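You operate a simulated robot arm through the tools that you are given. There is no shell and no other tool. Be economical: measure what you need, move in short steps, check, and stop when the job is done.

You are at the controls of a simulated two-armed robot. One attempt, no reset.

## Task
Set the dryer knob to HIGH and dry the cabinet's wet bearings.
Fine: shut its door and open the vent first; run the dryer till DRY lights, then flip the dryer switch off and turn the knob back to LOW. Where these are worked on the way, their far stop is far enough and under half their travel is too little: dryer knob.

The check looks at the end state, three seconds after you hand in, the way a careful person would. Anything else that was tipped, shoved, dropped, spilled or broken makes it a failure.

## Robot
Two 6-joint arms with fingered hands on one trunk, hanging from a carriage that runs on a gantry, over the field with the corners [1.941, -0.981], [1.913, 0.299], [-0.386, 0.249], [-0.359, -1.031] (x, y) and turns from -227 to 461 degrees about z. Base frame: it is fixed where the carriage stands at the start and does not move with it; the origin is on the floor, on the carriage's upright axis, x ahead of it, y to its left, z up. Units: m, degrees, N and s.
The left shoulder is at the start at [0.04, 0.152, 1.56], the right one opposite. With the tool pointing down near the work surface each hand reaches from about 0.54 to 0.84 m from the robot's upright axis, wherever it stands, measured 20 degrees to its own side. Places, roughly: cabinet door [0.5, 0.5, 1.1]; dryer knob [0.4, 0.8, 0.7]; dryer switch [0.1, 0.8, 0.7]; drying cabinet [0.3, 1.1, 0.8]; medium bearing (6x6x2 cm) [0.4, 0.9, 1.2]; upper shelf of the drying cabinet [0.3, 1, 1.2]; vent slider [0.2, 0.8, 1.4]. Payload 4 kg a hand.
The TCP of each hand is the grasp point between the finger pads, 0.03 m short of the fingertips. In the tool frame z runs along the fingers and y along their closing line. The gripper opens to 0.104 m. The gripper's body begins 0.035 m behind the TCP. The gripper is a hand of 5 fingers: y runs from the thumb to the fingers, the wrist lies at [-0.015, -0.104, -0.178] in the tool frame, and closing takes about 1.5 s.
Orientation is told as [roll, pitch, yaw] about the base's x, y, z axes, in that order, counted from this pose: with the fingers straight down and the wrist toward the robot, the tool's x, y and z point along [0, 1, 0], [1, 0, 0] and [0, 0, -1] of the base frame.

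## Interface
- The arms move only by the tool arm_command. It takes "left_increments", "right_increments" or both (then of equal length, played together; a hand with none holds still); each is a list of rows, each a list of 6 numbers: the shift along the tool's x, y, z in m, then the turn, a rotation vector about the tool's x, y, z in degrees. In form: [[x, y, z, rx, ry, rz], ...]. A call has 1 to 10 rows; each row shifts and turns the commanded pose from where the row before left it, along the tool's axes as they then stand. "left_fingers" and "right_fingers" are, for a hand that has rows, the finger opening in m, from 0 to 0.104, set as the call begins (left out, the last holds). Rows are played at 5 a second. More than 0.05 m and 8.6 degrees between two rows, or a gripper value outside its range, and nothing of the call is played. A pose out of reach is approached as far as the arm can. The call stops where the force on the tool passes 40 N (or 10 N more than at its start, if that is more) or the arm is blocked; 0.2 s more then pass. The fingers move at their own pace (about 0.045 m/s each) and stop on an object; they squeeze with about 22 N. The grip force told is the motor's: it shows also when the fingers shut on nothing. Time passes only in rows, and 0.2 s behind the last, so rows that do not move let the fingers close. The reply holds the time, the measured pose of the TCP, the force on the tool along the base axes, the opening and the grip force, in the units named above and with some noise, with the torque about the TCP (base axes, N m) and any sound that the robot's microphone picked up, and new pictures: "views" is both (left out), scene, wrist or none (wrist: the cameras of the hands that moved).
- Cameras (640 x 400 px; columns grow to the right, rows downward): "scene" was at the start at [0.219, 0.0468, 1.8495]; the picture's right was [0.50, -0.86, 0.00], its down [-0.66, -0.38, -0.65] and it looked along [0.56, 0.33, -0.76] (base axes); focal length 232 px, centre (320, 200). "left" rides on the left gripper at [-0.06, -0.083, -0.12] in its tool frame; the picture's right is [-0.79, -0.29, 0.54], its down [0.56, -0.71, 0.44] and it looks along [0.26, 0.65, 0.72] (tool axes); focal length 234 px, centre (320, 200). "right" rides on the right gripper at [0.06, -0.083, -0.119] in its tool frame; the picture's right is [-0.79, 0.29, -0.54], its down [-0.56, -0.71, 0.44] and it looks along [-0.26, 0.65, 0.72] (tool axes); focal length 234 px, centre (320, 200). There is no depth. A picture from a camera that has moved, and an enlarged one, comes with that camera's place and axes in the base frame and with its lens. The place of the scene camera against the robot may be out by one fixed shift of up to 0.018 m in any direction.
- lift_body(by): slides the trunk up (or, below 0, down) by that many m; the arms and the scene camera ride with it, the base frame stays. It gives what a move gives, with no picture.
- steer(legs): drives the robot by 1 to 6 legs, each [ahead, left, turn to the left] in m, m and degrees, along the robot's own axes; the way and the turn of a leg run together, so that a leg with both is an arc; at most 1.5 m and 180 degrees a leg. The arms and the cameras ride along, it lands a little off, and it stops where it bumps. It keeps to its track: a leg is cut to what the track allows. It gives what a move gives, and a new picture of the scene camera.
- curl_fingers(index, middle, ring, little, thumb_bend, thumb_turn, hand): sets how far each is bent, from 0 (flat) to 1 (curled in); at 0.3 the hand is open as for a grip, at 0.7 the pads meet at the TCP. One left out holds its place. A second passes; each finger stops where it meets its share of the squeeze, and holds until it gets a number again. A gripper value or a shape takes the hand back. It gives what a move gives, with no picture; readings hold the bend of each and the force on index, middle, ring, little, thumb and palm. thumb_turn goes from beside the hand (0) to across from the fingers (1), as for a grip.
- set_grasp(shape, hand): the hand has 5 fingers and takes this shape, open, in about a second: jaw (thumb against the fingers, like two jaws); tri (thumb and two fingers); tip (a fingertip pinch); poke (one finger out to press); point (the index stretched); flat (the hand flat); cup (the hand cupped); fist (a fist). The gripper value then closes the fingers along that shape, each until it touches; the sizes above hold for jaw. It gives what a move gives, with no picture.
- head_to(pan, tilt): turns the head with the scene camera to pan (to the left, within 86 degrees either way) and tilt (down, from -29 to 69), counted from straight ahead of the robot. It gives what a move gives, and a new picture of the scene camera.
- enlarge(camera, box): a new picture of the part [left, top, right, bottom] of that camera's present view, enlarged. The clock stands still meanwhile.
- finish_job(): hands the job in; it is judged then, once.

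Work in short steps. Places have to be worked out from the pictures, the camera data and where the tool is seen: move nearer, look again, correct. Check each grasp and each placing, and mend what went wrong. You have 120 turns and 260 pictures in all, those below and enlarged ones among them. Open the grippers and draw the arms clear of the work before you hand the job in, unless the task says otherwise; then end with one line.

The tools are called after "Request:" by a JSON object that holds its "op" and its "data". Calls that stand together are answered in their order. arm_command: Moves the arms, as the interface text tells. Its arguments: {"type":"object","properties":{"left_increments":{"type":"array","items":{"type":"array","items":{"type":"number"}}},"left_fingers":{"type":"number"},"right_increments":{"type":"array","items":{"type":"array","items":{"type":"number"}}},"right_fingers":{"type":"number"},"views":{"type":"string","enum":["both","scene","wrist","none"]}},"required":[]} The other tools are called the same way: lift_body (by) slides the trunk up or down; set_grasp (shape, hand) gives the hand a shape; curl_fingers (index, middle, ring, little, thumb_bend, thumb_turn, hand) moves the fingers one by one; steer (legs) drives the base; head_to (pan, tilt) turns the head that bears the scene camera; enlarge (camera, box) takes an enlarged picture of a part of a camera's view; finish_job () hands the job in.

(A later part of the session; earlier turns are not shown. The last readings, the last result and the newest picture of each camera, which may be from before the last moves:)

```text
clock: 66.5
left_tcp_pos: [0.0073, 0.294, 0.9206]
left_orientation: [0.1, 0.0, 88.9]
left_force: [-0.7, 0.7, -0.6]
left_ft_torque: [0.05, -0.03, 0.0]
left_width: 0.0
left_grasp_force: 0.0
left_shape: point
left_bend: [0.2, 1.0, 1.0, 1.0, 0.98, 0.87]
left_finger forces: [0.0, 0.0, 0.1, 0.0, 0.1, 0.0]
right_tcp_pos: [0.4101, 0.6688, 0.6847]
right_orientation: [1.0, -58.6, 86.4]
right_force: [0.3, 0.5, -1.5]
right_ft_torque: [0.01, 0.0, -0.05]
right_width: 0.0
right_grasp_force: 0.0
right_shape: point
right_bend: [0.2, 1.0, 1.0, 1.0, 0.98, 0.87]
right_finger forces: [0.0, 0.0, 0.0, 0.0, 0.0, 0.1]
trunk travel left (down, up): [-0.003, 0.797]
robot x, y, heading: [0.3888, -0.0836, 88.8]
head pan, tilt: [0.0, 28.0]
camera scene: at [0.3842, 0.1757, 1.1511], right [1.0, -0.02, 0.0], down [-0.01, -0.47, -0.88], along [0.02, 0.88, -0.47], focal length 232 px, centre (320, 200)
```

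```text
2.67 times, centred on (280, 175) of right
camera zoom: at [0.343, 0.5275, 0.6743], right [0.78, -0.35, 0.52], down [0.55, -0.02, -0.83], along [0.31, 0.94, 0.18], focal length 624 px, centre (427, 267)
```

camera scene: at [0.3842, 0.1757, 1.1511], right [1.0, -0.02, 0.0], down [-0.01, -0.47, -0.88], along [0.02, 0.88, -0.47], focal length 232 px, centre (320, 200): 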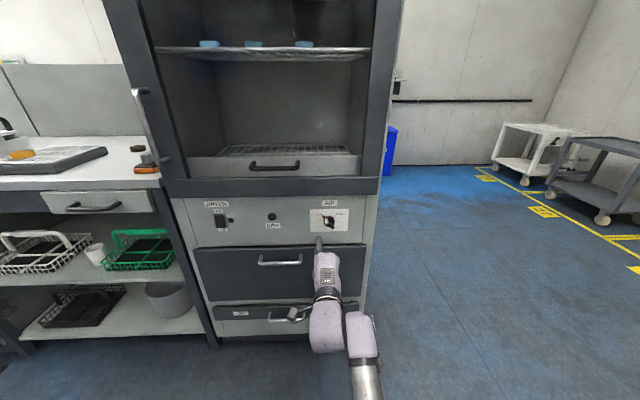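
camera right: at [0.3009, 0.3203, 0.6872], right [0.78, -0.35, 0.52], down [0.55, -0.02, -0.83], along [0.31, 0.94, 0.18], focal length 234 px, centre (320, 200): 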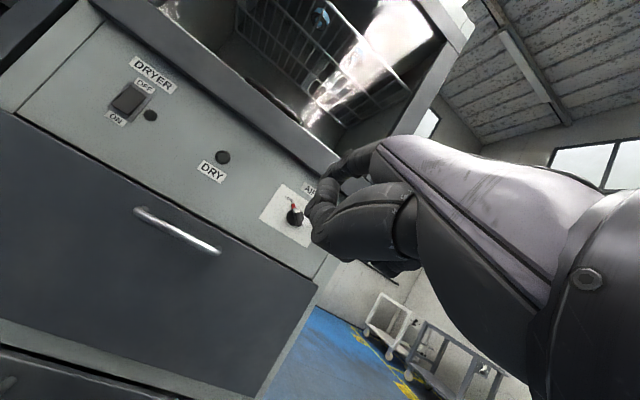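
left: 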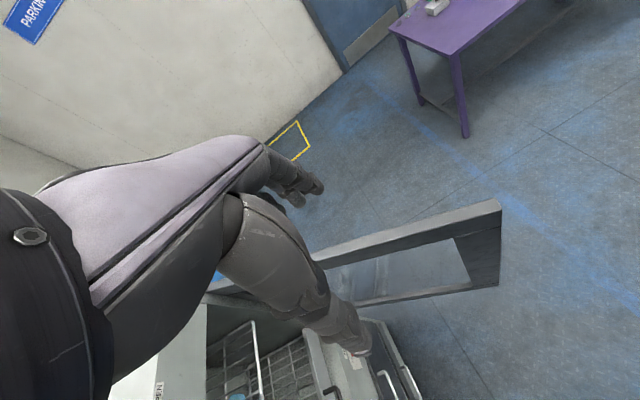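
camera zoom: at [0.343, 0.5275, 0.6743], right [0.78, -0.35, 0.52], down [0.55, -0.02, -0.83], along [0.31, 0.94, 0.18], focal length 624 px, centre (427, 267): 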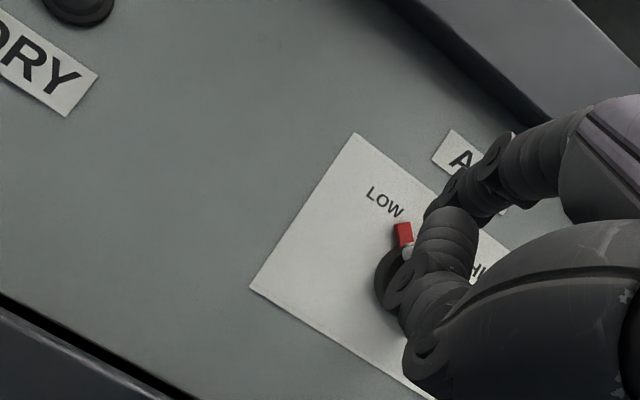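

The tip is about 34 mm left of the knob centre and slightly below it, a good start point. I advance 0.04 and look again.

Request:
{"op": "steer", "data": {"legs": [[0.04, 0, 0]]}}

Request:
{"op": "enlarge", "data": {"camera": "scene", "box": [280, 190, 360, 240]}}

Request:
{"op": "enlarge", "data": {"camera": "right", "box": [160, 100, 400, 250]}}

```text
clock: 67.3
left_tcp_pos: [0.0074, 0.3299, 0.9173]
left_orientation: [0.1, 0.2, 89.0]
left_force: [0.1, -0.4, 0.5]
left_ft_torque: [0.02, 0.0, 0.0]
left_width: 0.0
left_grasp_force: 0.1
left_shape: point
left_bend: [0.2, 1.0, 1.0, 1.0, 0.98, 0.87]
left_finger forces: [0.0, 0.0, 0.1, 0.0, 0.1, 0.1]
right_tcp_pos: [0.4095, 0.7049, 0.6817]
right_orientation: [0.9, -58.6, 86.3]
right_force: [0.6, -0.7, -0.5]
right_ft_torque: [-0.03, -0.02, -0.04]
right_width: 0.0
right_grasp_force: 0.0
right_shape: point
right_bend: [0.2, 1.0, 1.0, 1.0, 0.98, 0.87]
right_finger forces: [0.1, 0.1, 0.0, 0.0, 0.1, 0.0]
trunk travel left (down, up): [-0.003, 0.797]
robot x, y, heading: [0.3868, -0.0453, 88.8]
head pan, tilt: [0.0, 28.0]
camera scene: at [0.3843, 0.2121, 1.1505], right [1.0, -0.02, 0.0], down [-0.01, -0.47, -0.88], along [0.02, 0.88, -0.47], focal length 232 px, centre (320, 200)
```

scene: 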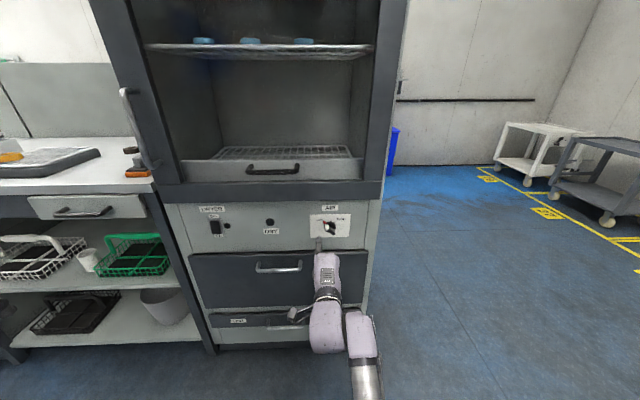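

```text
8.00 times, centred on (320, 215) of scene
camera zoom: at [0.3843, 0.2121, 1.1505], right [1.0, -0.02, 0.0], down [-0.01, -0.47, -0.88], along [0.02, 0.88, -0.47], focal length 1855 px, centre (320, 80)
```

zoom: 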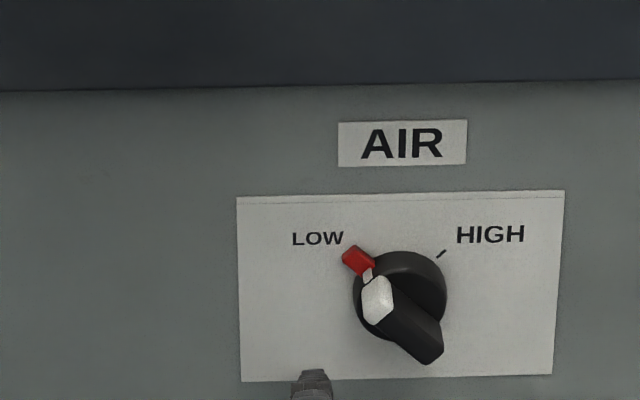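

```text
2.67 times, centred on (280, 175) of right
camera zoom: at [0.3428, 0.5627, 0.6725], right [0.78, -0.35, 0.52], down [0.55, -0.03, -0.83], along [0.31, 0.94, 0.17], focal length 624 px, centre (427, 267)
```

zoom: 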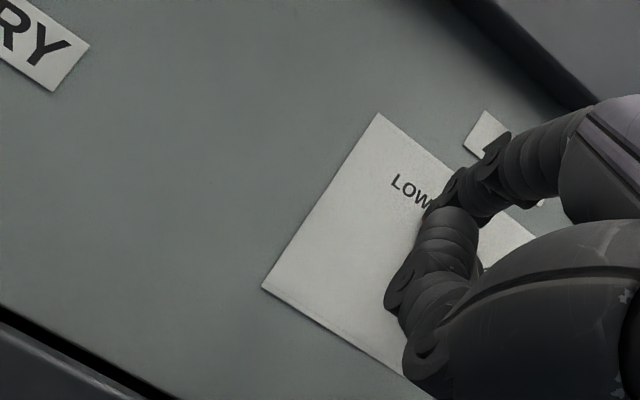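

Clear view: raised bar with the white end at LOW. I advance 0.025 so the fingertip overlaps the bar's height.

Request:
{"op": "steer", "data": {"legs": [[0.027, 0, 0]]}}

Request:
{"op": "enlarge", "data": {"camera": "scene", "box": [280, 200, 376, 260]}}

```text
clock: 68.2
left_tcp_pos: [0.0087, 0.3567, 0.9188]
left_orientation: [0.1, 0.1, 89.0]
left_force: [0.1, 0.2, -0.3]
left_ft_torque: [0.04, 0.01, -0.03]
left_width: 0.0001
left_grasp_force: 0.0
left_shape: point
left_bend: [0.2, 1.0, 1.0, 1.0, 0.98, 0.87]
left_finger forces: [0.0, 0.0, 0.1, 0.0, 0.0, 0.1]
right_tcp_pos: [0.4103, 0.7322, 0.6801]
right_orientation: [1.0, -58.4, 86.3]
right_force: [1.0, -0.9, 0.3]
right_ft_torque: [0.03, 0.02, -0.01]
right_width: 0.0002
right_grasp_force: 0.0
right_shape: point
right_bend: [0.2, 1.0, 1.0, 1.0, 0.98, 0.87]
right_finger forces: [0.0, 0.1, 0.1, 0.0, 0.1, 0.1]
trunk travel left (down, up): [-0.003, 0.797]
robot x, y, heading: [0.3884, -0.0181, 89.1]
head pan, tilt: [0.0, 28.0]
camera scene: at [0.3848, 0.2392, 1.1506], right [1.0, -0.02, 0.0], down [-0.01, -0.47, -0.88], along [0.02, 0.88, -0.47], focal length 232 px, centre (320, 200)
```

scene: 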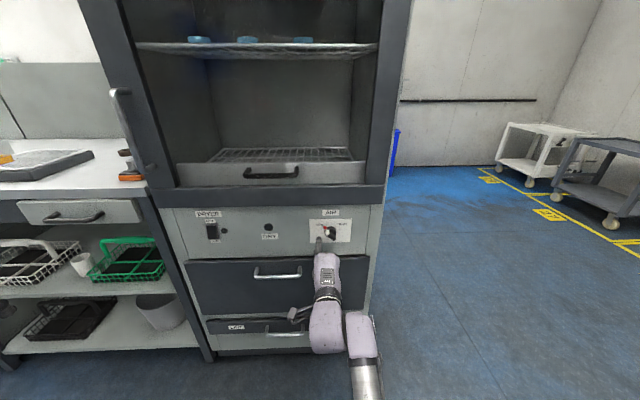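

```text
6.67 times, centred on (328, 230) of scene
camera zoom: at [0.3848, 0.2392, 1.1506], right [1.0, -0.02, 0.0], down [-0.01, -0.47, -0.88], along [0.02, 0.88, -0.47], focal length 1546 px, centre (267, 0)
```

zoom: 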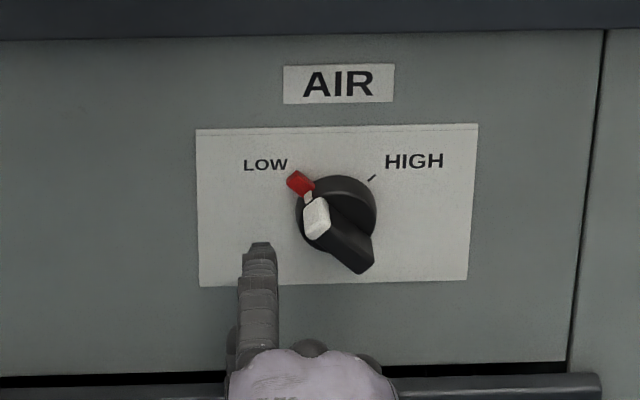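

The tip is about 34 mm left and 7 mm below the knob centre. I start the arc with the arm: in 12 mm, then right and up.

Request:
{"op": "arm_command", "data": {"right_increments": [[0, 0.0062, 0.0103, 0, 0, 0], [-0.012, 0.0034, -0.0021, 0, 0, 0], [-0.006, 0.0111, -0.0067, 0, 0, 0], [0, 0, 0, 0, 0, 0]], "views": "none"}}

Request:
{"op": "enlarge", "data": {"camera": "scene", "box": [280, 200, 376, 260]}}

```text
clock: 69.2
left_tcp_pos: [0.0082, 0.36, 0.9203]
left_orientation: [0.1, 0.0, 89.0]
left_force: [0.4, -1.4, 0.2]
left_ft_torque: [0.0, 0.01, -0.01]
left_width: 0.0002
left_grasp_force: 0.1
left_shape: point
left_bend: [0.2, 1.0, 1.0, 1.0, 0.98, 0.87]
left_finger forces: [0.1, 0.1, 0.1, 0.0, 0.0, 0.0]
right_tcp_pos: [0.4283, 0.7461, 0.7007]
right_orientation: [1.0, -58.5, 86.3]
right_force: [0.1, 0.1, -0.1]
right_ft_torque: [0.0, 0.01, -0.02]
right_width: 0.0
right_grasp_force: 0.1
right_shape: point
right_bend: [0.2, 1.0, 1.0, 1.0, 0.98, 0.87]
right_finger forces: [0.0, 0.0, 0.1, 0.0, 0.1, 0.0]
trunk travel left (down, up): [-0.003, 0.797]
robot x, y, heading: [0.3913, -0.018, 89.0]
head pan, tilt: [0.0, 28.0]
```

```text
6.67 times, centred on (328, 230) of scene
camera zoom: at [0.3847, 0.2416, 1.1512], right [1.0, -0.02, 0.0], down [-0.01, -0.47, -0.88], along [0.02, 0.88, -0.47], focal length 1546 px, centre (267, 0)
```

zoom: 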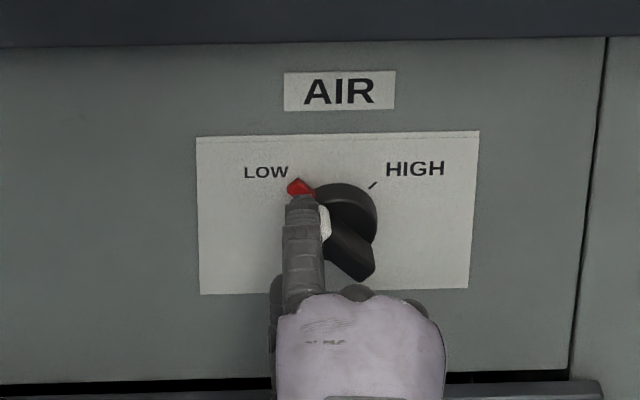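

The fingertip is alongside the white end. I continue right in small rows.

Request:
{"op": "arm_command", "data": {"right_increments": [[-0.006, 0.0017, -0.001, 0, 0, 0], [-0.006, 0.0017, -0.001, 0, 0, 0], [0, 0, 0, 0, 0, 0]], "views": "none"}}

Request:
{"op": "enlarge", "data": {"camera": "scene", "box": [280, 200, 376, 260]}}

```text
clock: 70.0
left_tcp_pos: [0.0081, 0.3608, 0.9196]
left_orientation: [0.1, 0.0, 89.0]
left_force: [0.8, -0.6, 0.2]
left_ft_torque: [0.01, 0.01, 0.0]
left_width: 0.0004
left_grasp_force: 0.1
left_shape: point
left_bend: [0.2, 1.0, 1.0, 1.0, 0.98, 0.87]
left_finger forces: [0.0, 0.1, 0.0, 0.0, 0.0, 0.1]
right_tcp_pos: [0.4394, 0.7462, 0.7047]
right_orientation: [0.9, -58.5, 86.3]
right_force: [0.0, -1.3, -0.6]
right_ft_torque: [-0.02, -0.01, 0.0]
right_width: 0.0001
right_grasp_force: 0.0
right_shape: point
right_bend: [0.2, 1.0, 1.0, 1.0, 0.98, 0.87]
right_finger forces: [0.0, 0.0, 0.0, 0.0, 0.1, 0.1]
trunk travel left (down, up): [-0.003, 0.797]
robot x, y, heading: [0.3867, -0.0193, 88.7]
head pan, tilt: [0.0, 28.0]
```

```text
6.67 times, centred on (328, 230) of scene
camera zoom: at [0.3847, 0.242, 1.1513], right [1.0, -0.02, 0.0], down [-0.01, -0.47, -0.88], along [0.02, 0.88, -0.47], focal length 1546 px, centre (267, 0)
```

zoom: 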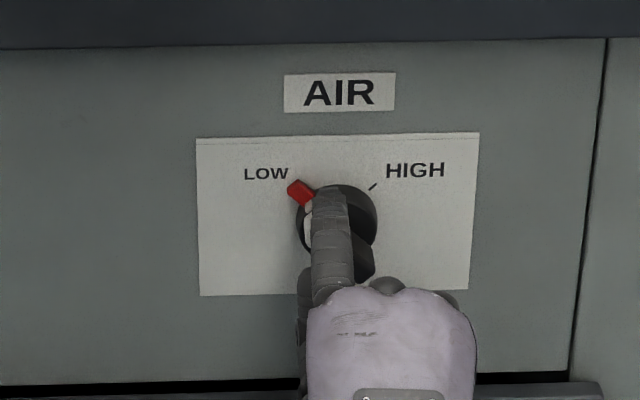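

The finger passed in front of the bar, so it isn't deep enough. I go back left, then advance to feel the panel with the fingertip to calibrate depth.

Request:
{"op": "arm_command", "data": {"right_increments": [[0.015, -0.0034, 0.0021, 0, 0, 0], [0.016, -0.0034, 0.0021, 0, 0, 0], [0, 0.0041, 0.0069, 0, 0, 0], [0, 0.0041, 0.0069, 0, 0, 0], [0, 0, 0, 0, 0, 0]], "views": "none"}}

Request:
{"op": "enlarge", "data": {"camera": "scene", "box": [280, 200, 376, 260]}}

Request:
{"op": "enlarge", "data": {"camera": "right", "box": [200, 100, 440, 250]}}

```text
clock: 71.2
left_tcp_pos: [0.0078, 0.3599, 0.9197]
left_orientation: [0.0, 0.1, 89.1]
left_force: [-0.9, 0.6, -0.2]
left_ft_torque: [-0.02, 0.01, -0.03]
left_width: 0.0
left_grasp_force: 0.0
left_shape: point
left_bend: [0.2, 1.0, 1.0, 1.0, 0.98, 0.87]
left_finger forces: [0.0, 0.0, 0.0, 0.1, 0.1, 0.1]
right_tcp_pos: [0.41, 0.7648, 0.6962]
right_orientation: [1.0, -58.7, 86.3]
right_force: [-0.2, -0.3, 0.0]
right_ft_torque: [0.0, 0.01, 0.0]
right_width: 0.0
right_grasp_force: 0.0
right_shape: point
right_bend: [0.2, 1.0, 1.0, 1.0, 0.98, 0.87]
right_finger forces: [0.0, 0.1, 0.0, 0.1, 0.0, 0.0]
trunk travel left (down, up): [-0.003, 0.797]
robot x, y, heading: [0.3883, -0.0222, 88.9]
head pan, tilt: [0.0, 28.0]
```

```text
6.67 times, centred on (328, 230) of scene
camera zoom: at [0.3847, 0.2417, 1.1512], right [1.0, -0.02, 0.0], down [-0.01, -0.47, -0.88], along [0.02, 0.88, -0.47], focal length 1546 px, centre (267, 0)
```

zoom: 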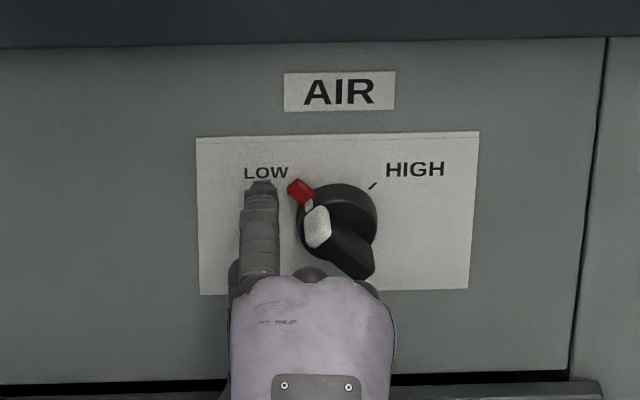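

```text
2.67 times, centred on (320, 175) of right
camera zoom: at [0.344, 0.6218, 0.6874], right [0.78, -0.35, 0.52], down [0.55, -0.02, -0.83], along [0.31, 0.94, 0.18], focal length 624 px, centre (320, 267)
```

zoom: 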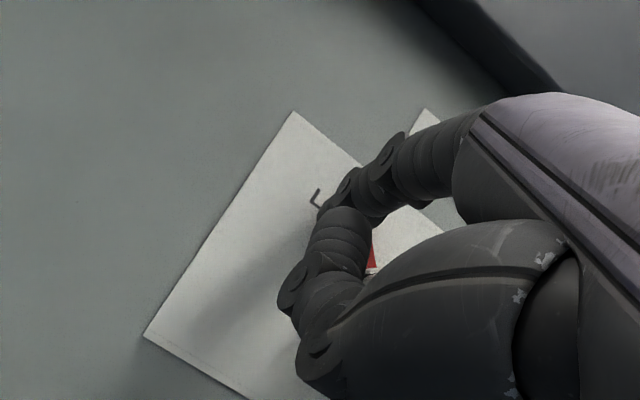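

Both views put the tip near the LOW label, close to the panel and about 15 mm above the knob centre. I back off 7 mm, drop 17 mm, and start the arc from there.

Request:
{"op": "arm_command", "data": {"right_increments": [[0, -0.0036, -0.006, 0, 0, 0], [0, -0.0146, 0.0088, 0, 0, 0], [-0.006, 0.0, 0, 0, 0, 0], [-0.004, 0.0, 0, 0, 0, 0], [0, 0, 0, 0, 0, 0]], "views": "none"}}

Request:
{"op": "enlarge", "data": {"camera": "scene", "box": [280, 200, 376, 260]}}

```text
clock: 72.4
left_tcp_pos: [0.0077, 0.3599, 0.9202]
left_orientation: [0.0, -0.1, 89.0]
left_force: [-0.3, 0.9, 0.3]
left_ft_torque: [0.03, -0.01, 0.0]
left_width: 0.0
left_grasp_force: 0.1
left_shape: point
left_bend: [0.2, 1.0, 1.0, 1.0, 0.98, 0.87]
left_finger forces: [0.0, 0.1, 0.1, 0.0, 0.0, 0.1]
right_tcp_pos: [0.4185, 0.7555, 0.6784]
right_orientation: [1.1, -58.6, 86.3]
right_force: [-0.1, 0.4, 0.5]
right_ft_torque: [0.01, -0.01, -0.03]
right_width: 0.0
right_grasp_force: 0.1
right_shape: point
right_bend: [0.2, 1.0, 1.0, 1.0, 0.98, 0.87]
right_finger forces: [0.0, 0.0, 0.0, 0.0, 0.1, 0.1]
trunk travel left (down, up): [-0.003, 0.797]
robot x, y, heading: [0.3917, -0.0183, 88.9]
head pan, tilt: [0.0, 28.0]
```

```text
6.67 times, centred on (328, 230) of scene
camera zoom: at [0.3847, 0.242, 1.1513], right [1.0, -0.02, 0.0], down [-0.01, -0.47, -0.88], along [0.02, 0.88, -0.47], focal length 1546 px, centre (267, 0)
```

zoom: 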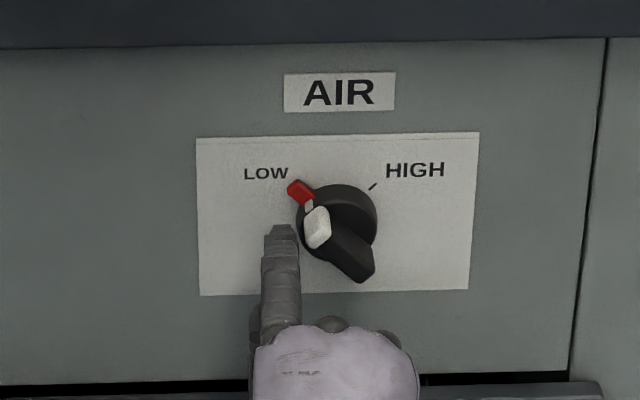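

Now the tip is just left of the bar. Small right-up moves.

Request:
{"op": "arm_command", "data": {"right_increments": [[-0.005, 0.0017, -0.001, 0, 0, 0], [-0.005, 0.0034, -0.0021, 0, 0, 0], [0, 0, 0, 0, 0, 0]], "views": "none"}}

Request:
{"op": "enlarge", "data": {"camera": "scene", "box": [280, 200, 376, 260]}}

```text
clock: 73.2
left_tcp_pos: [0.0075, 0.3612, 0.9192]
left_orientation: [0.1, 0.0, 89.1]
left_force: [-0.5, 0.5, -0.7]
left_ft_torque: [-0.01, -0.01, -0.04]
left_width: 0.0
left_grasp_force: 0.0
left_shape: point
left_bend: [0.2, 1.0, 1.0, 1.0, 0.98, 0.87]
left_finger forces: [0.0, 0.0, 0.0, 0.0, 0.0, 0.0]
right_tcp_pos: [0.43, 0.755, 0.6855]
right_orientation: [0.9, -58.6, 86.3]
right_force: [-0.3, -0.4, 0.2]
right_ft_torque: [-0.02, -0.03, 0.02]
right_width: 0.0
right_grasp_force: 0.2
right_shape: point
right_bend: [0.2, 1.0, 1.0, 1.0, 0.98, 0.87]
right_finger forces: [0.3, 0.0, 0.0, 0.0, 0.1, 0.0]
trunk travel left (down, up): [-0.003, 0.797]
robot x, y, heading: [0.3886, -0.0185, 88.9]
head pan, tilt: [0.0, 28.0]
```

```text
6.67 times, centred on (328, 230) of scene
camera zoom: at [0.3848, 0.242, 1.1512], right [1.0, -0.02, 0.0], down [-0.01, -0.47, -0.88], along [0.02, 0.88, -0.47], focal length 1546 px, centre (267, 0)
```

zoom: 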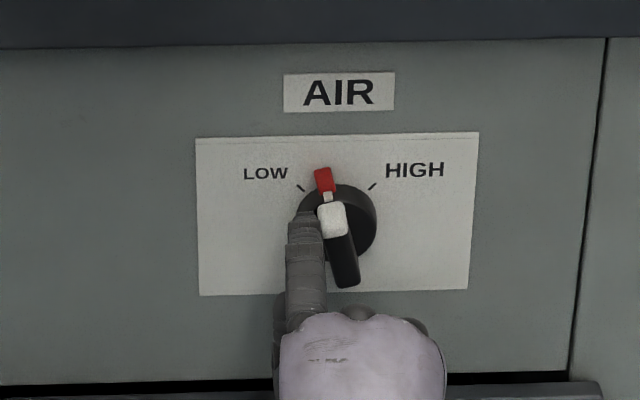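

It's turning. Continue right and slightly up.

Request:
{"op": "arm_command", "data": {"right_increments": [[-0.005, 0.0034, -0.0021, 0, 0, 0], [-0.005, 0.0034, -0.0021, 0, 0, 0], [-0.005, 0.0017, -0.001, 0, 0, 0], [0, 0, 0, 0, 0, 0]], "views": "none"}}

Request:
{"op": "enlarge", "data": {"camera": "scene", "box": [280, 200, 376, 260]}}

```text
clock: 74.2
left_tcp_pos: [0.0078, 0.3608, 0.921]
left_orientation: [0.1, 0.0, 89.0]
left_force: [0.2, -0.1, -0.3]
left_ft_torque: [-0.01, 0.03, 0.02]
left_width: 0.0
left_grasp_force: 0.0
left_shape: point
left_bend: [0.2, 1.0, 1.0, 1.0, 0.98, 0.87]
left_finger forces: [0.1, 0.0, 0.0, 0.1, 0.0, 0.0]
right_tcp_pos: [0.4448, 0.7561, 0.6953]
right_orientation: [1.0, -58.6, 86.3]
right_force: [0.0, -1.1, -0.8]
right_ft_torque: [0.02, 0.02, -0.02]
right_width: 0.0959
right_grasp_force: 0.1
right_shape: point
right_bend: [0.2, 1.0, 1.0, 1.0, 0.98, 0.87]
right_finger forces: [0.0, 0.0, 0.0, 0.1, 0.0, 0.1]
trunk travel left (down, up): [-0.003, 0.797]
robot x, y, heading: [0.3896, -0.0195, 89.0]
head pan, tilt: [0.0, 28.0]
```

```text
6.67 times, centred on (328, 230) of scene
camera zoom: at [0.3847, 0.242, 1.1513], right [1.0, -0.02, 0.0], down [-0.01, -0.47, -0.88], along [0.02, 0.88, -0.47], focal length 1546 px, centre (267, 0)
```

zoom: 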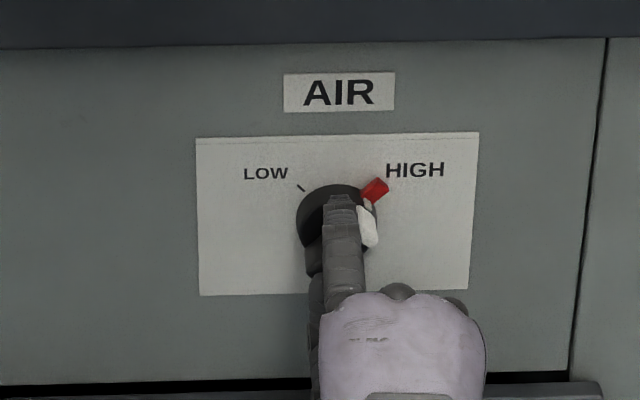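

The pointer is at HIGH. One more small push to the stop.

Request:
{"op": "arm_command", "data": {"right_increments": [[-0.004, 0.0, 0, 0, 0, 0], [-0.003, 0, 0, 0, 0, 0]], "views": "none"}}

Request:
{"op": "enlarge", "data": {"camera": "scene", "box": [280, 200, 376, 260]}}

```text
clock: 74.8
left_tcp_pos: [0.0065, 0.3599, 0.9194]
left_orientation: [0.1, 0.0, 88.9]
left_force: [0.0, -0.5, 1.1]
left_ft_torque: [-0.03, 0.01, 0.01]
left_width: 0.0
left_grasp_force: 0.0
left_shape: point
left_bend: [0.2, 1.0, 1.0, 1.0, 0.98, 0.87]
left_finger forces: [0.0, 0.1, 0.1, 0.0, 0.0, 0.0]
right_tcp_pos: [0.4495, 0.7544, 0.6932]
right_orientation: [1.1, -58.6, 86.1]
right_force: [-4.0, -0.5, -0.1]
right_ft_torque: [0.03, -0.17, 0.22]
right_width: 0.0
right_grasp_force: 0.0
right_shape: point
right_bend: [0.19, 1.0, 1.0, 1.0, 0.98, 0.87]
right_finger forces: [3.7, 0.0, 0.0, 0.1, 0.1, 0.1]
trunk travel left (down, up): [-0.003, 0.797]
robot x, y, heading: [0.3917, -0.0174, 88.8]
head pan, tilt: [0.0, 28.0]
```

```text
6.67 times, centred on (328, 230) of scene
camera zoom: at [0.3838, 0.242, 1.1513], right [1.0, -0.02, 0.0], down [-0.01, -0.47, -0.88], along [0.02, 0.88, -0.47], focal length 1546 px, centre (267, 0)
```

zoom: 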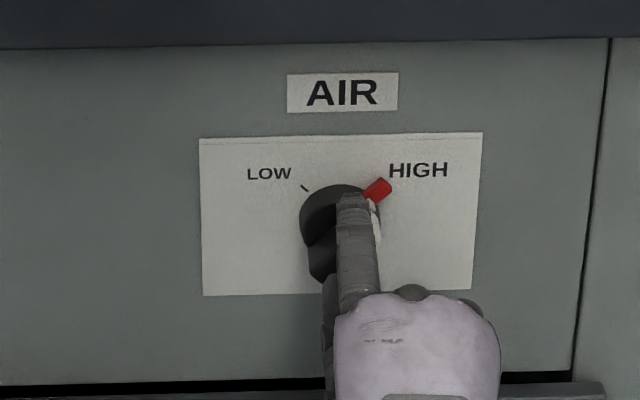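

Firm stop at HIGH. I back away and shift left to the dryer switch (about x 0.07; ON is the lower half).

Request:
{"op": "arm_command", "data": {"right_increments": [[0.012, 0, 0, 0, 0, 0], [0, -0.024, -0.03, 0, 0, 0], [0, -0.024, -0.01, 0, 0, 0]], "views": "none"}}

Request:
{"op": "steer", "data": {"legs": [[-0.08, 0, 0], [0, 0.355, 0]]}}

Request:
{"op": "enlarge", "data": {"camera": "scene", "box": [260, 170, 420, 270]}}

```text
clock: 75.6
left_tcp_pos: [0.0088, 0.3604, 0.9196]
left_orientation: [0.1, 0.0, 89.1]
left_force: [-0.2, -0.4, 0.5]
left_ft_torque: [-0.05, -0.03, 0.04]
left_width: 0.0
left_grasp_force: 0.1
left_shape: point
left_bend: [0.2, 1.0, 1.0, 1.0, 0.98, 0.87]
left_finger forces: [0.0, 0.0, 0.0, 0.0, 0.0, 0.1]
right_tcp_pos: [0.4382, 0.709, 0.676]
right_orientation: [0.7, -59.1, 85.9]
right_force: [-0.1, 0.4, -0.5]
right_ft_torque: [-0.03, -0.01, 0.0]
right_width: 0.0
right_grasp_force: 0.0
right_shape: point
right_bend: [0.2, 1.0, 1.0, 1.0, 0.98, 0.87]
right_finger forces: [0.0, 0.1, 0.1, 0.1, 0.1, 0.1]
right hand out of reach, approached as far as the arm can: row 3
trunk travel left (down, up): [-0.003, 0.797]
robot x, y, heading: [0.3883, -0.0197, 88.9]
head pan, tilt: [0.0, 28.0]
```

```text
clock: 78.5
left_tcp_pos: [-0.3465, 0.2849, 0.9192]
left_orientation: [0.2, 0.0, 89.3]
left_force: [-1.2, -0.1, -0.4]
left_ft_torque: [0.01, -0.01, 0.0]
left_width: 0.0
left_grasp_force: 0.1
left_shape: point
left_bend: [0.2, 1.0, 1.0, 1.0, 0.98, 0.87]
left_finger forces: [0.0, 0.1, 0.0, 0.0, 0.0, 0.0]
right_tcp_pos: [0.083, 0.6331, 0.6695]
right_orientation: [0.5, -58.9, 86.5]
right_force: [0.7, 0.1, 1.3]
right_ft_torque: [-0.02, -0.03, -0.02]
right_width: 0.0
right_grasp_force: 0.2
right_shape: point
right_bend: [0.2, 1.0, 1.0, 1.0, 0.98, 0.87]
right_finger forces: [0.1, 0.0, 0.0, 0.0, 0.1, 0.0]
trunk travel left (down, up): [-0.003, 0.797]
robot x, y, heading: [0.0377, -0.0909, 89.2]
head pan, tilt: [0.0, 28.0]
camera scene: at [0.0323, 0.1672, 1.1512], right [1.0, -0.01, 0.0], down [-0.01, -0.47, -0.88], along [0.01, 0.88, -0.47], focal length 232 px, centre (320, 200)
```

scene: 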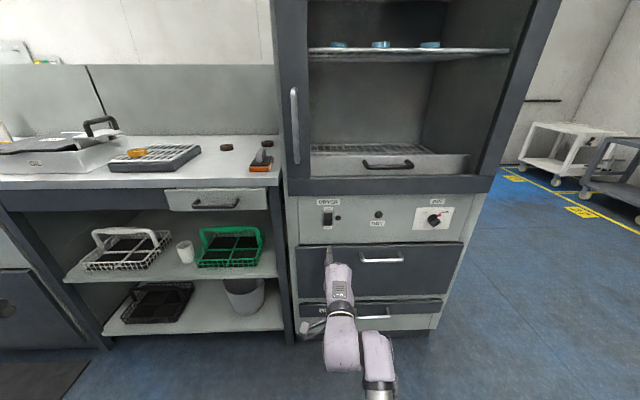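

```text
4.00 times, centred on (340, 220) of scene
camera zoom: at [0.0323, 0.1672, 1.1512], right [1.0, -0.01, 0.0], down [-0.01, -0.47, -0.88], along [0.01, 0.88, -0.47], focal length 928 px, centre (240, 120)
```

zoom: 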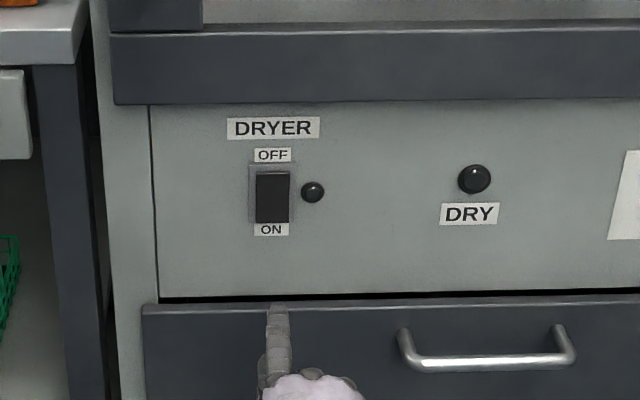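

Columns line up. I lower 8 mm to aim at the lower (ON) half and advance 0.10.

Request:
{"op": "arm_command", "data": {"right_increments": [[0.003, -0.0069, 0.0041, 0, 0, 0]], "views": "none"}}

Request:
{"op": "steer", "data": {"legs": [[0.1, 0, 0]]}}

Request:
{"op": "enlarge", "data": {"camera": "scene", "box": [280, 190, 376, 250]}}

Request:
{"op": "enlarge", "data": {"camera": "right", "box": [200, 100, 440, 250]}}

```text
clock: 78.9
left_tcp_pos: [-0.3449, 0.2841, 0.9188]
left_orientation: [0.1, 0.0, 89.3]
left_force: [-0.3, -0.3, -1.6]
left_ft_torque: [-0.02, 0.02, 0.0]
left_width: 0.0003
left_grasp_force: 0.0
left_shape: point
left_bend: [0.2, 1.0, 1.0, 1.0, 0.98, 0.87]
left_finger forces: [0.0, 0.0, 0.0, 0.1, 0.0, 0.0]
right_tcp_pos: [0.0849, 0.6348, 0.6667]
right_orientation: [-0.3, -59.3, 86.8]
right_force: [0.2, 0.0, 0.6]
right_ft_torque: [-0.03, -0.02, 0.02]
right_width: 0.0001
right_grasp_force: 0.1
right_shape: point
right_bend: [0.2, 1.0, 1.0, 1.0, 0.98, 0.87]
right_finger forces: [0.0, 0.0, 0.1, 0.0, 0.0, 0.1]
trunk travel left (down, up): [-0.003, 0.797]
robot x, y, heading: [0.0368, -0.0903, 89.1]
head pan, tilt: [0.0, 28.0]
```

```text
clock: 80.0
left_tcp_pos: [-0.3436, 0.3827, 0.9199]
left_orientation: [0.0, 0.0, 89.2]
left_force: [0.9, -0.2, -0.4]
left_ft_torque: [-0.02, 0.0, 0.01]
left_width: 0.0
left_grasp_force: 0.0
left_shape: point
left_bend: [0.2, 1.0, 1.0, 1.0, 0.98, 0.87]
left_finger forces: [0.1, 0.1, 0.0, 0.0, 0.0, 0.0]
right_tcp_pos: [0.0862, 0.7317, 0.6632]
right_orientation: [-0.2, -59.0, 86.6]
right_force: [0.7, -0.5, 0.1]
right_ft_torque: [0.0, 0.0, 0.01]
right_width: 0.0
right_grasp_force: 0.0
right_shape: point
right_bend: [0.2, 1.0, 1.0, 1.0, 0.98, 0.87]
right_finger forces: [0.1, 0.0, 0.0, 0.0, 0.0, 0.0]
trunk travel left (down, up): [-0.003, 0.797]
robot x, y, heading: [0.0372, 0.0056, 89.3]
head pan, tilt: [0.0, 28.0]
camera scene: at [0.0334, 0.2659, 1.1511], right [1.0, -0.01, 0.0], down [-0.01, -0.47, -0.88], along [0.01, 0.88, -0.47], focal length 232 px, centre (320, 200)
```

scene: 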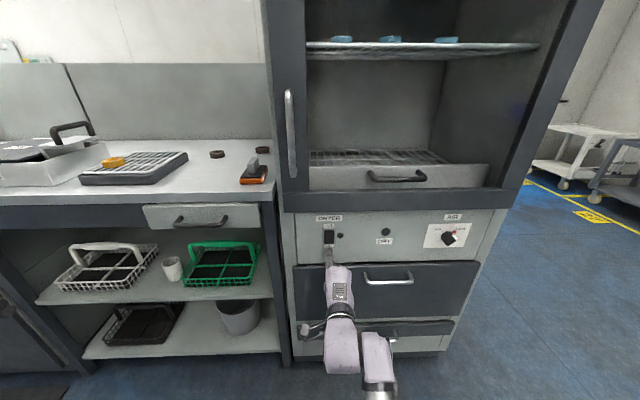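

```text
6.67 times, centred on (328, 220) of scene
camera zoom: at [0.0334, 0.2659, 1.1511], right [1.0, -0.01, 0.0], down [-0.01, -0.47, -0.88], along [0.01, 0.88, -0.47], focal length 1546 px, centre (267, 67)
```

zoom: 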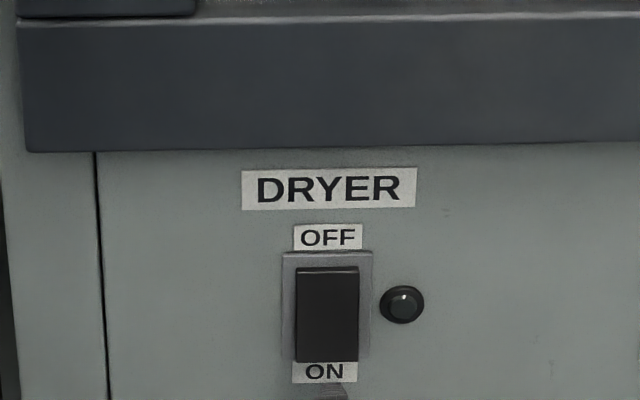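

```text
2.67 times, centred on (320, 175) of right
camera zoom: at [0.0184, 0.5918, 0.6519], right [0.77, -0.36, 0.53], down [0.56, -0.03, -0.83], along [0.32, 0.93, 0.18], focal length 624 px, centre (320, 267)
```

zoom: 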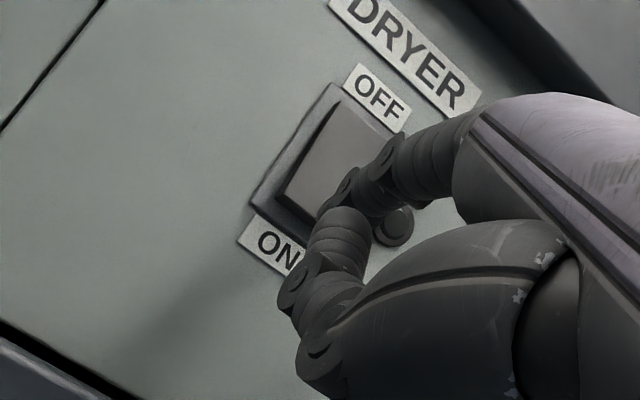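

Aim lines up with the lower half of the rocker. I poke forward slowly.

Request:
{"op": "arm_command", "data": {"right_increments": [[0.002, 0.0041, 0.0069, 0, 0, 0], [0, 0.0041, 0.0069, 0, 0, 0], [0, 0.0041, 0.0069, 0, 0, 0], [0, 0.0041, 0.0069, 0, 0, 0]], "views": "none"}}

Request:
{"op": "enlarge", "data": {"camera": "scene", "box": [280, 190, 376, 250]}}

```text
clock: 81.2
left_tcp_pos: [-0.344, 0.375, 0.9194]
left_orientation: [0.1, 0.3, 89.1]
left_force: [-0.1, 0.2, 0.7]
left_ft_torque: [0.02, -0.02, 0.0]
left_width: 0.0
left_grasp_force: 0.0
left_shape: point
left_bend: [0.2, 1.0, 1.0, 1.0, 0.98, 0.87]
left_finger forces: [0.0, 0.0, 0.1, 0.0, 0.1, 0.0]
right_tcp_pos: [0.0855, 0.7554, 0.662]
right_orientation: [0.4, -59.3, 86.3]
right_force: [1.3, -34.6, 5.7]
right_ft_torque: [1.91, 0.08, 0.39]
right_width: 0.0959
right_grasp_force: 0.0
right_shape: point
right_bend: [0.19, 1.0, 1.0, 1.0, 0.98, 0.87]
right_finger forces: [34.1, 0.0, 0.0, 0.0, 0.0, 0.0]
trunk travel left (down, up): [-0.003, 0.797]
robot x, y, heading: [0.0383, 0.0073, 89.1]
head pan, tilt: [0.0, 28.0]
heard: click
stopped in row 4 (right hand): the force on the tool passed its limit at 44 N (the readings are from after the stop); the commanded pose is now the measured one
```

```text
6.67 times, centred on (328, 220) of scene
camera zoom: at [0.0337, 0.2588, 1.1499], right [1.0, -0.01, 0.0], down [-0.01, -0.47, -0.88], along [0.01, 0.88, -0.47], focal length 1546 px, centre (267, 67)
```

zoom: 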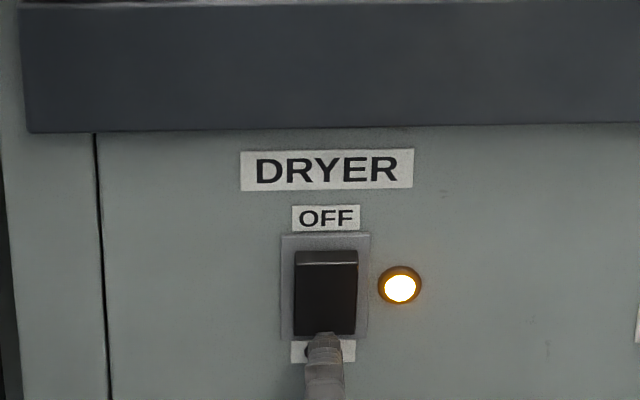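

Click, and the dryer lamp is on. I back off 3 cm, raise toward the OFF half, and wait while watching the DRY lamp.

Request:
{"op": "arm_command", "data": {"right_increments": [[0, -0.0155, -0.0257, 0, 0, 0], [0, 0.0257, -0.0155, 0, 0, 0], [0, 0, 0, 0, 0, 0], [0, 0, 0, 0, 0, 0], [0, 0, 0, 0, 0, 0], [0, 0, 0, 0, 0, 0], [0, 0, 0, 0, 0, 0], [0, 0, 0, 0, 0, 0], [0, 0, 0, 0, 0, 0], [0, 0, 0, 0, 0, 0]], "views": "none"}}

Request:
{"op": "enlarge", "data": {"camera": "scene", "box": [290, 180, 482, 300]}}

```text
clock: 83.4
left_tcp_pos: [-0.3439, 0.3827, 0.9189]
left_orientation: [0.1, 0.0, 89.2]
left_force: [0.3, 0.3, 0.2]
left_ft_torque: [0.06, -0.01, -0.03]
left_width: 0.0
left_grasp_force: 0.1
left_shape: point
left_bend: [0.2, 1.0, 1.0, 1.0, 0.98, 0.87]
left_finger forces: [0.0, 0.1, 0.0, 0.0, 0.0, 0.0]
right_tcp_pos: [0.0816, 0.7362, 0.6932]
right_orientation: [0.3, -59.5, 85.8]
right_force: [-0.4, 0.2, -0.1]
right_ft_torque: [0.03, 0.02, 0.03]
right_width: 0.096
right_grasp_force: 0.0
right_shape: point
right_bend: [0.2, 1.0, 1.0, 1.0, 0.98, 0.87]
right_finger forces: [0.0, 0.0, 0.0, 0.0, 0.0, 0.1]
trunk travel left (down, up): [-0.003, 0.797]
robot x, y, heading: [0.0412, 0.0087, 89.1]
head pan, tilt: [0.0, 28.0]
```

```text
3.33 times, centred on (386, 240) of scene
camera zoom: at [0.0334, 0.2656, 1.1512], right [1.0, -0.01, 0.0], down [-0.01, -0.47, -0.88], along [0.01, 0.88, -0.47], focal length 773 px, centre (100, 67)
```

zoom: 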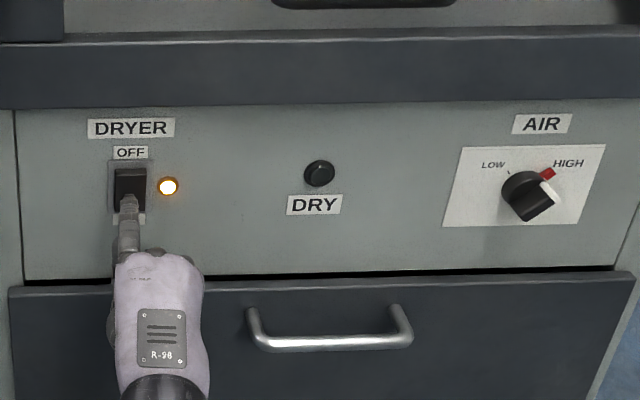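

The dryer is running, the knob is at HIGH, and DRY is not yet lit. I wait.

Request:
{"op": "arm_command", "data": {"right_increments": [[0, 0, 0, 0, 0, 0], [0, 0, 0, 0, 0, 0], [0, 0, 0, 0, 0, 0], [0, 0, 0, 0, 0, 0], [0, 0, 0, 0, 0, 0], [0, 0, 0, 0, 0, 0], [0, 0, 0, 0, 0, 0], [0, 0, 0, 0, 0, 0], [0, 0, 0, 0, 0, 0], [0, 0, 0, 0, 0, 0]], "views": "none"}}

Request:
{"op": "arm_command", "data": {"right_increments": [[0, 0, 0, 0, 0, 0], [0, 0, 0, 0, 0, 0], [0, 0, 0, 0, 0, 0], [0, 0, 0, 0, 0, 0], [0, 0, 0, 0, 0, 0], [0, 0, 0, 0, 0, 0], [0, 0, 0, 0, 0, 0], [0, 0, 0, 0, 0, 0], [0, 0, 0, 0, 0, 0], [0, 0, 0, 0, 0, 0]], "views": "none"}}

Request:
{"op": "arm_command", "data": {"right_increments": [[0, 0, 0, 0, 0, 0], [0, 0, 0, 0, 0, 0], [0, 0, 0, 0, 0, 0], [0, 0, 0, 0, 0, 0], [0, 0, 0, 0, 0, 0], [0, 0, 0, 0, 0, 0], [0, 0, 0, 0, 0, 0], [0, 0, 0, 0, 0, 0], [0, 0, 0, 0, 0, 0], [0, 0, 0, 0, 0, 0]], "views": "none"}}

Request:
{"op": "enlarge", "data": {"camera": "scene", "box": [290, 180, 482, 300]}}

```text
clock: 85.6
left_tcp_pos: [-0.3436, 0.3824, 0.9205]
left_orientation: [0.1, -0.1, 89.2]
left_force: [1.0, -0.9, 0.5]
left_ft_torque: [0.01, 0.01, 0.03]
left_width: 0.0
left_grasp_force: 0.1
left_shape: point
left_bend: [0.2, 1.0, 1.0, 1.0, 0.98, 0.87]
left_finger forces: [0.0, 0.0, 0.0, 0.0, 0.0, 0.0]
right_tcp_pos: [0.0833, 0.7356, 0.6922]
right_orientation: [0.4, -59.3, 85.9]
right_force: [0.5, -0.4, 0.3]
right_ft_torque: [0.01, -0.01, 0.0]
right_width: 0.0961
right_grasp_force: 0.1
right_shape: point
right_bend: [0.2, 1.0, 1.0, 1.0, 0.98, 0.87]
right_finger forces: [0.0, 0.1, 0.0, 0.0, 0.0, 0.1]
trunk travel left (down, up): [-0.003, 0.797]
robot x, y, heading: [0.0385, 0.0093, 89.3]
head pan, tilt: [0.0, 28.0]
```

```text
clock: 87.8
left_tcp_pos: [-0.3445, 0.3832, 0.9196]
left_orientation: [0.2, 0.0, 89.2]
left_force: [0.5, -0.2, -0.6]
left_ft_torque: [-0.01, 0.0, 0.01]
left_width: 0.0003
left_grasp_force: 0.2
left_shape: point
left_bend: [0.2, 1.0, 1.0, 1.0, 0.98, 0.87]
left_finger forces: [0.0, 0.0, 0.1, 0.1, 0.0, 0.1]
right_tcp_pos: [0.0837, 0.7358, 0.6935]
right_orientation: [0.3, -59.3, 85.9]
right_force: [0.3, -0.5, -0.5]
right_ft_torque: [-0.03, -0.01, 0.02]
right_width: 0.096
right_grasp_force: 0.1
right_shape: point
right_bend: [0.2, 1.0, 1.0, 1.0, 0.98, 0.87]
right_finger forces: [0.0, 0.0, 0.0, 0.1, 0.1, 0.1]
trunk travel left (down, up): [-0.003, 0.797]
robot x, y, heading: [0.0402, 0.0048, 89.3]
head pan, tilt: [0.0, 28.0]
```

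```text
clock: 90.0
left_tcp_pos: [-0.3433, 0.383, 0.9201]
left_orientation: [0.2, -0.1, 89.2]
left_force: [-0.1, -0.4, -0.1]
left_ft_torque: [0.01, 0.0, -0.04]
left_width: 0.0
left_grasp_force: 0.0
left_shape: point
left_bend: [0.2, 1.0, 1.0, 1.0, 0.98, 0.87]
left_finger forces: [0.1, 0.0, 0.0, 0.1, 0.0, 0.1]
right_tcp_pos: [0.0831, 0.7359, 0.6927]
right_orientation: [0.3, -59.3, 85.9]
right_force: [0.6, -0.1, -0.6]
right_ft_torque: [-0.02, 0.01, 0.05]
right_width: 0.096
right_grasp_force: 0.0
right_shape: point
right_bend: [0.2, 1.0, 1.0, 1.0, 0.98, 0.87]
right_finger forces: [0.1, 0.0, 0.1, 0.0, 0.0, 0.0]
trunk travel left (down, up): [-0.003, 0.797]
robot x, y, heading: [0.0372, 0.0092, 89.2]
head pan, tilt: [0.0, 28.0]
```

```text
3.33 times, centred on (386, 240) of scene
camera zoom: at [0.0334, 0.2657, 1.1513], right [1.0, -0.01, 0.0], down [-0.01, -0.47, -0.88], along [0.01, 0.88, -0.47], focal length 773 px, centre (100, 67)
```

zoom: 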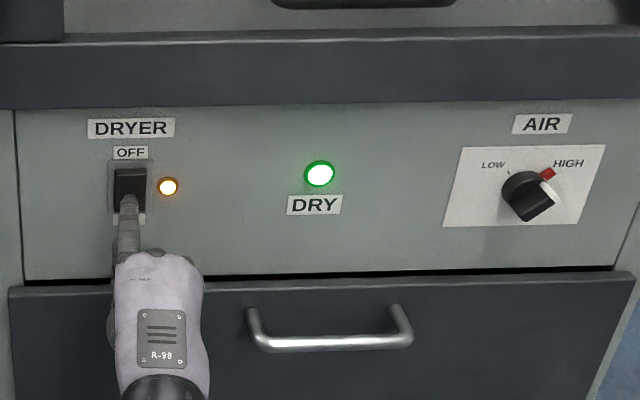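

DRY is lit. I press the upper half (OFF), straight ahead.

Request:
{"op": "arm_command", "data": {"right_increments": [[0, 0.0041, 0.0069, 0, 0, 0], [0, 0.0041, 0.0069, 0, 0, 0], [0, 0.0041, 0.0069, 0, 0, 0], [0, 0.0041, 0.0069, 0, 0, 0], [0, 0.0041, 0.0069, 0, 0, 0]], "views": "none"}}

Request:
{"op": "enlarge", "data": {"camera": "scene", "box": [290, 180, 482, 300]}}

```text
clock: 91.0
left_tcp_pos: [-0.3442, 0.3754, 0.9182]
left_orientation: [0.1, 0.1, 89.1]
left_force: [-0.1, -0.4, 0.1]
left_ft_torque: [-0.07, -0.02, -0.03]
left_width: 0.0
left_grasp_force: 0.1
left_shape: point
left_bend: [0.2, 1.0, 1.0, 1.0, 0.98, 0.87]
left_finger forces: [0.1, 0.1, 0.0, 0.0, 0.0, 0.1]
right_tcp_pos: [0.0835, 0.7548, 0.6966]
right_orientation: [1.1, -59.9, 85.8]
right_force: [-1.4, -35.2, 4.5]
right_ft_torque: [1.8, -0.03, 0.51]
right_width: 0.0961
right_grasp_force: 0.0
right_shape: point
right_bend: [0.2, 1.0, 1.0, 1.0, 0.98, 0.87]
right_finger forces: [35.7, 0.1, 0.1, 0.0, 0.1, 0.1]
trunk travel left (down, up): [-0.003, 0.797]
robot x, y, heading: [0.0388, 0.0034, 89.2]
head pan, tilt: [0.0, 28.0]
heard: click
stopped in row 4 (right hand): the force on the tool passed its limit at 46 N (the readings are from after the stop); the commanded pose is now the measured one
```

```text
3.33 times, centred on (386, 240) of scene
camera zoom: at [0.0334, 0.2591, 1.1502], right [1.0, -0.01, 0.0], down [-0.01, -0.47, -0.88], along [0.01, 0.88, -0.47], focal length 773 px, centre (100, 67)
```

zoom: 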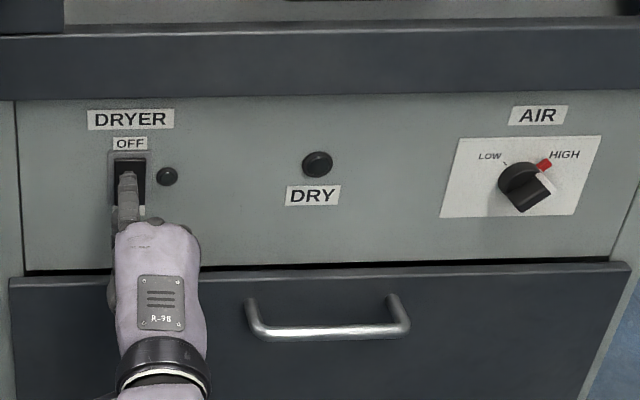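

Both lamps out, so the dryer is off. Now I back off and shift right to the right-hand side of the knob to turn it back to LOW (target TCP about x 0.48, z 0.676).

Request:
{"op": "arm_command", "data": {"right_increments": [[0, -0.0206, -0.0343, 0, 0, 0], [0, -0.0177, 0.0106, 0, 0, 0], [0, 0, 0, 0, 0, 0]], "views": "none"}}

Request:
{"op": "steer", "data": {"legs": [[-0.03, 0, 0], [0, -0.4, 0]]}}

Request:
{"op": "enlarge", "data": {"camera": "scene", "box": [280, 200, 376, 260]}}

```text
clock: 91.8
left_tcp_pos: [-0.344, 0.3832, 0.9204]
left_orientation: [0.1, -0.2, 89.2]
left_force: [-0.2, 0.1, -0.3]
left_ft_torque: [-0.01, 0.02, 0.01]
left_width: 0.0002
left_grasp_force: 0.0
left_shape: point
left_bend: [0.2, 1.0, 1.0, 1.0, 0.98, 0.87]
left_finger forces: [0.1, 0.0, 0.0, 0.0, 0.0, 0.0]
right_tcp_pos: [0.0838, 0.7354, 0.6765]
right_orientation: [-0.2, -60.3, 86.6]
right_force: [-0.4, 0.3, 0.4]
right_ft_torque: [-0.01, 0.02, 0.02]
right_width: 0.0958
right_grasp_force: 0.0
right_shape: point
right_bend: [0.2, 1.0, 1.0, 1.0, 0.98, 0.87]
right_finger forces: [0.0, 0.1, 0.0, 0.0, 0.1, 0.0]
right hand out of reach, approached as far as the arm can: row 1
trunk travel left (down, up): [-0.003, 0.797]
robot x, y, heading: [0.0366, 0.0092, 89.6]
head pan, tilt: [0.0, 28.0]
```

```text
clock: 94.7
left_tcp_pos: [0.0501, 0.3472, 0.9194]
left_orientation: [0.1, 0.0, 89.0]
left_force: [0.7, 0.6, 0.1]
left_ft_torque: [0.01, 0.0, 0.0]
left_width: 0.0001
left_grasp_force: 0.1
left_shape: point
left_bend: [0.2, 1.0, 1.0, 1.0, 0.98, 0.87]
left_finger forces: [0.1, 0.0, 0.1, 0.1, 0.0, 0.1]
right_tcp_pos: [0.4809, 0.6956, 0.6722]
right_orientation: [-0.5, -59.8, 86.5]
right_force: [-0.1, -0.2, -0.4]
right_ft_torque: [-0.01, 0.02, 0.01]
right_width: 0.0962
right_grasp_force: 0.0
right_shape: point
right_bend: [0.2, 1.0, 1.0, 1.0, 0.98, 0.87]
right_finger forces: [0.0, 0.1, 0.0, 0.0, 0.0, 0.1]
trunk travel left (down, up): [-0.003, 0.797]
robot x, y, heading: [0.429, -0.0293, 89.1]
head pan, tilt: [0.0, 28.0]
camera scene: at [0.4273, 0.2279, 1.1513], right [1.0, -0.02, 0.0], down [-0.01, -0.47, -0.88], along [0.02, 0.88, -0.47], focal length 232 px, centre (320, 200)
```

scene: 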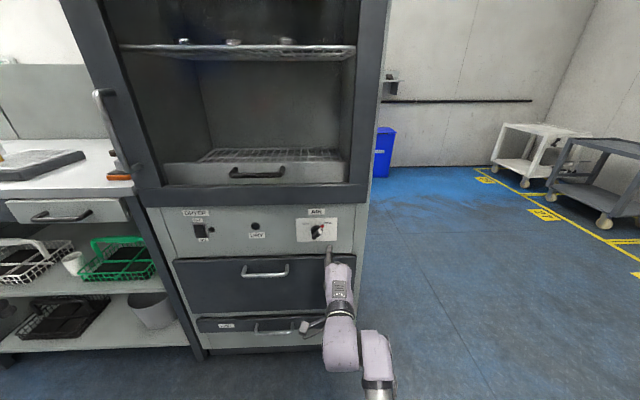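

```text
6.67 times, centred on (328, 230) of scene
camera zoom: at [0.4273, 0.2279, 1.1513], right [1.0, -0.02, 0.0], down [-0.01, -0.47, -0.88], along [0.02, 0.88, -0.47], focal length 1546 px, centre (267, 0)
```

zoom: 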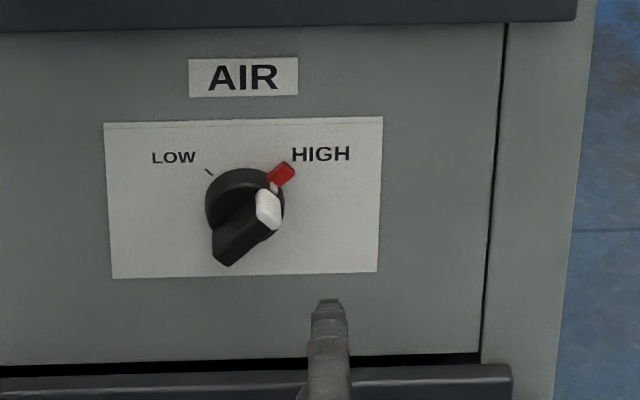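

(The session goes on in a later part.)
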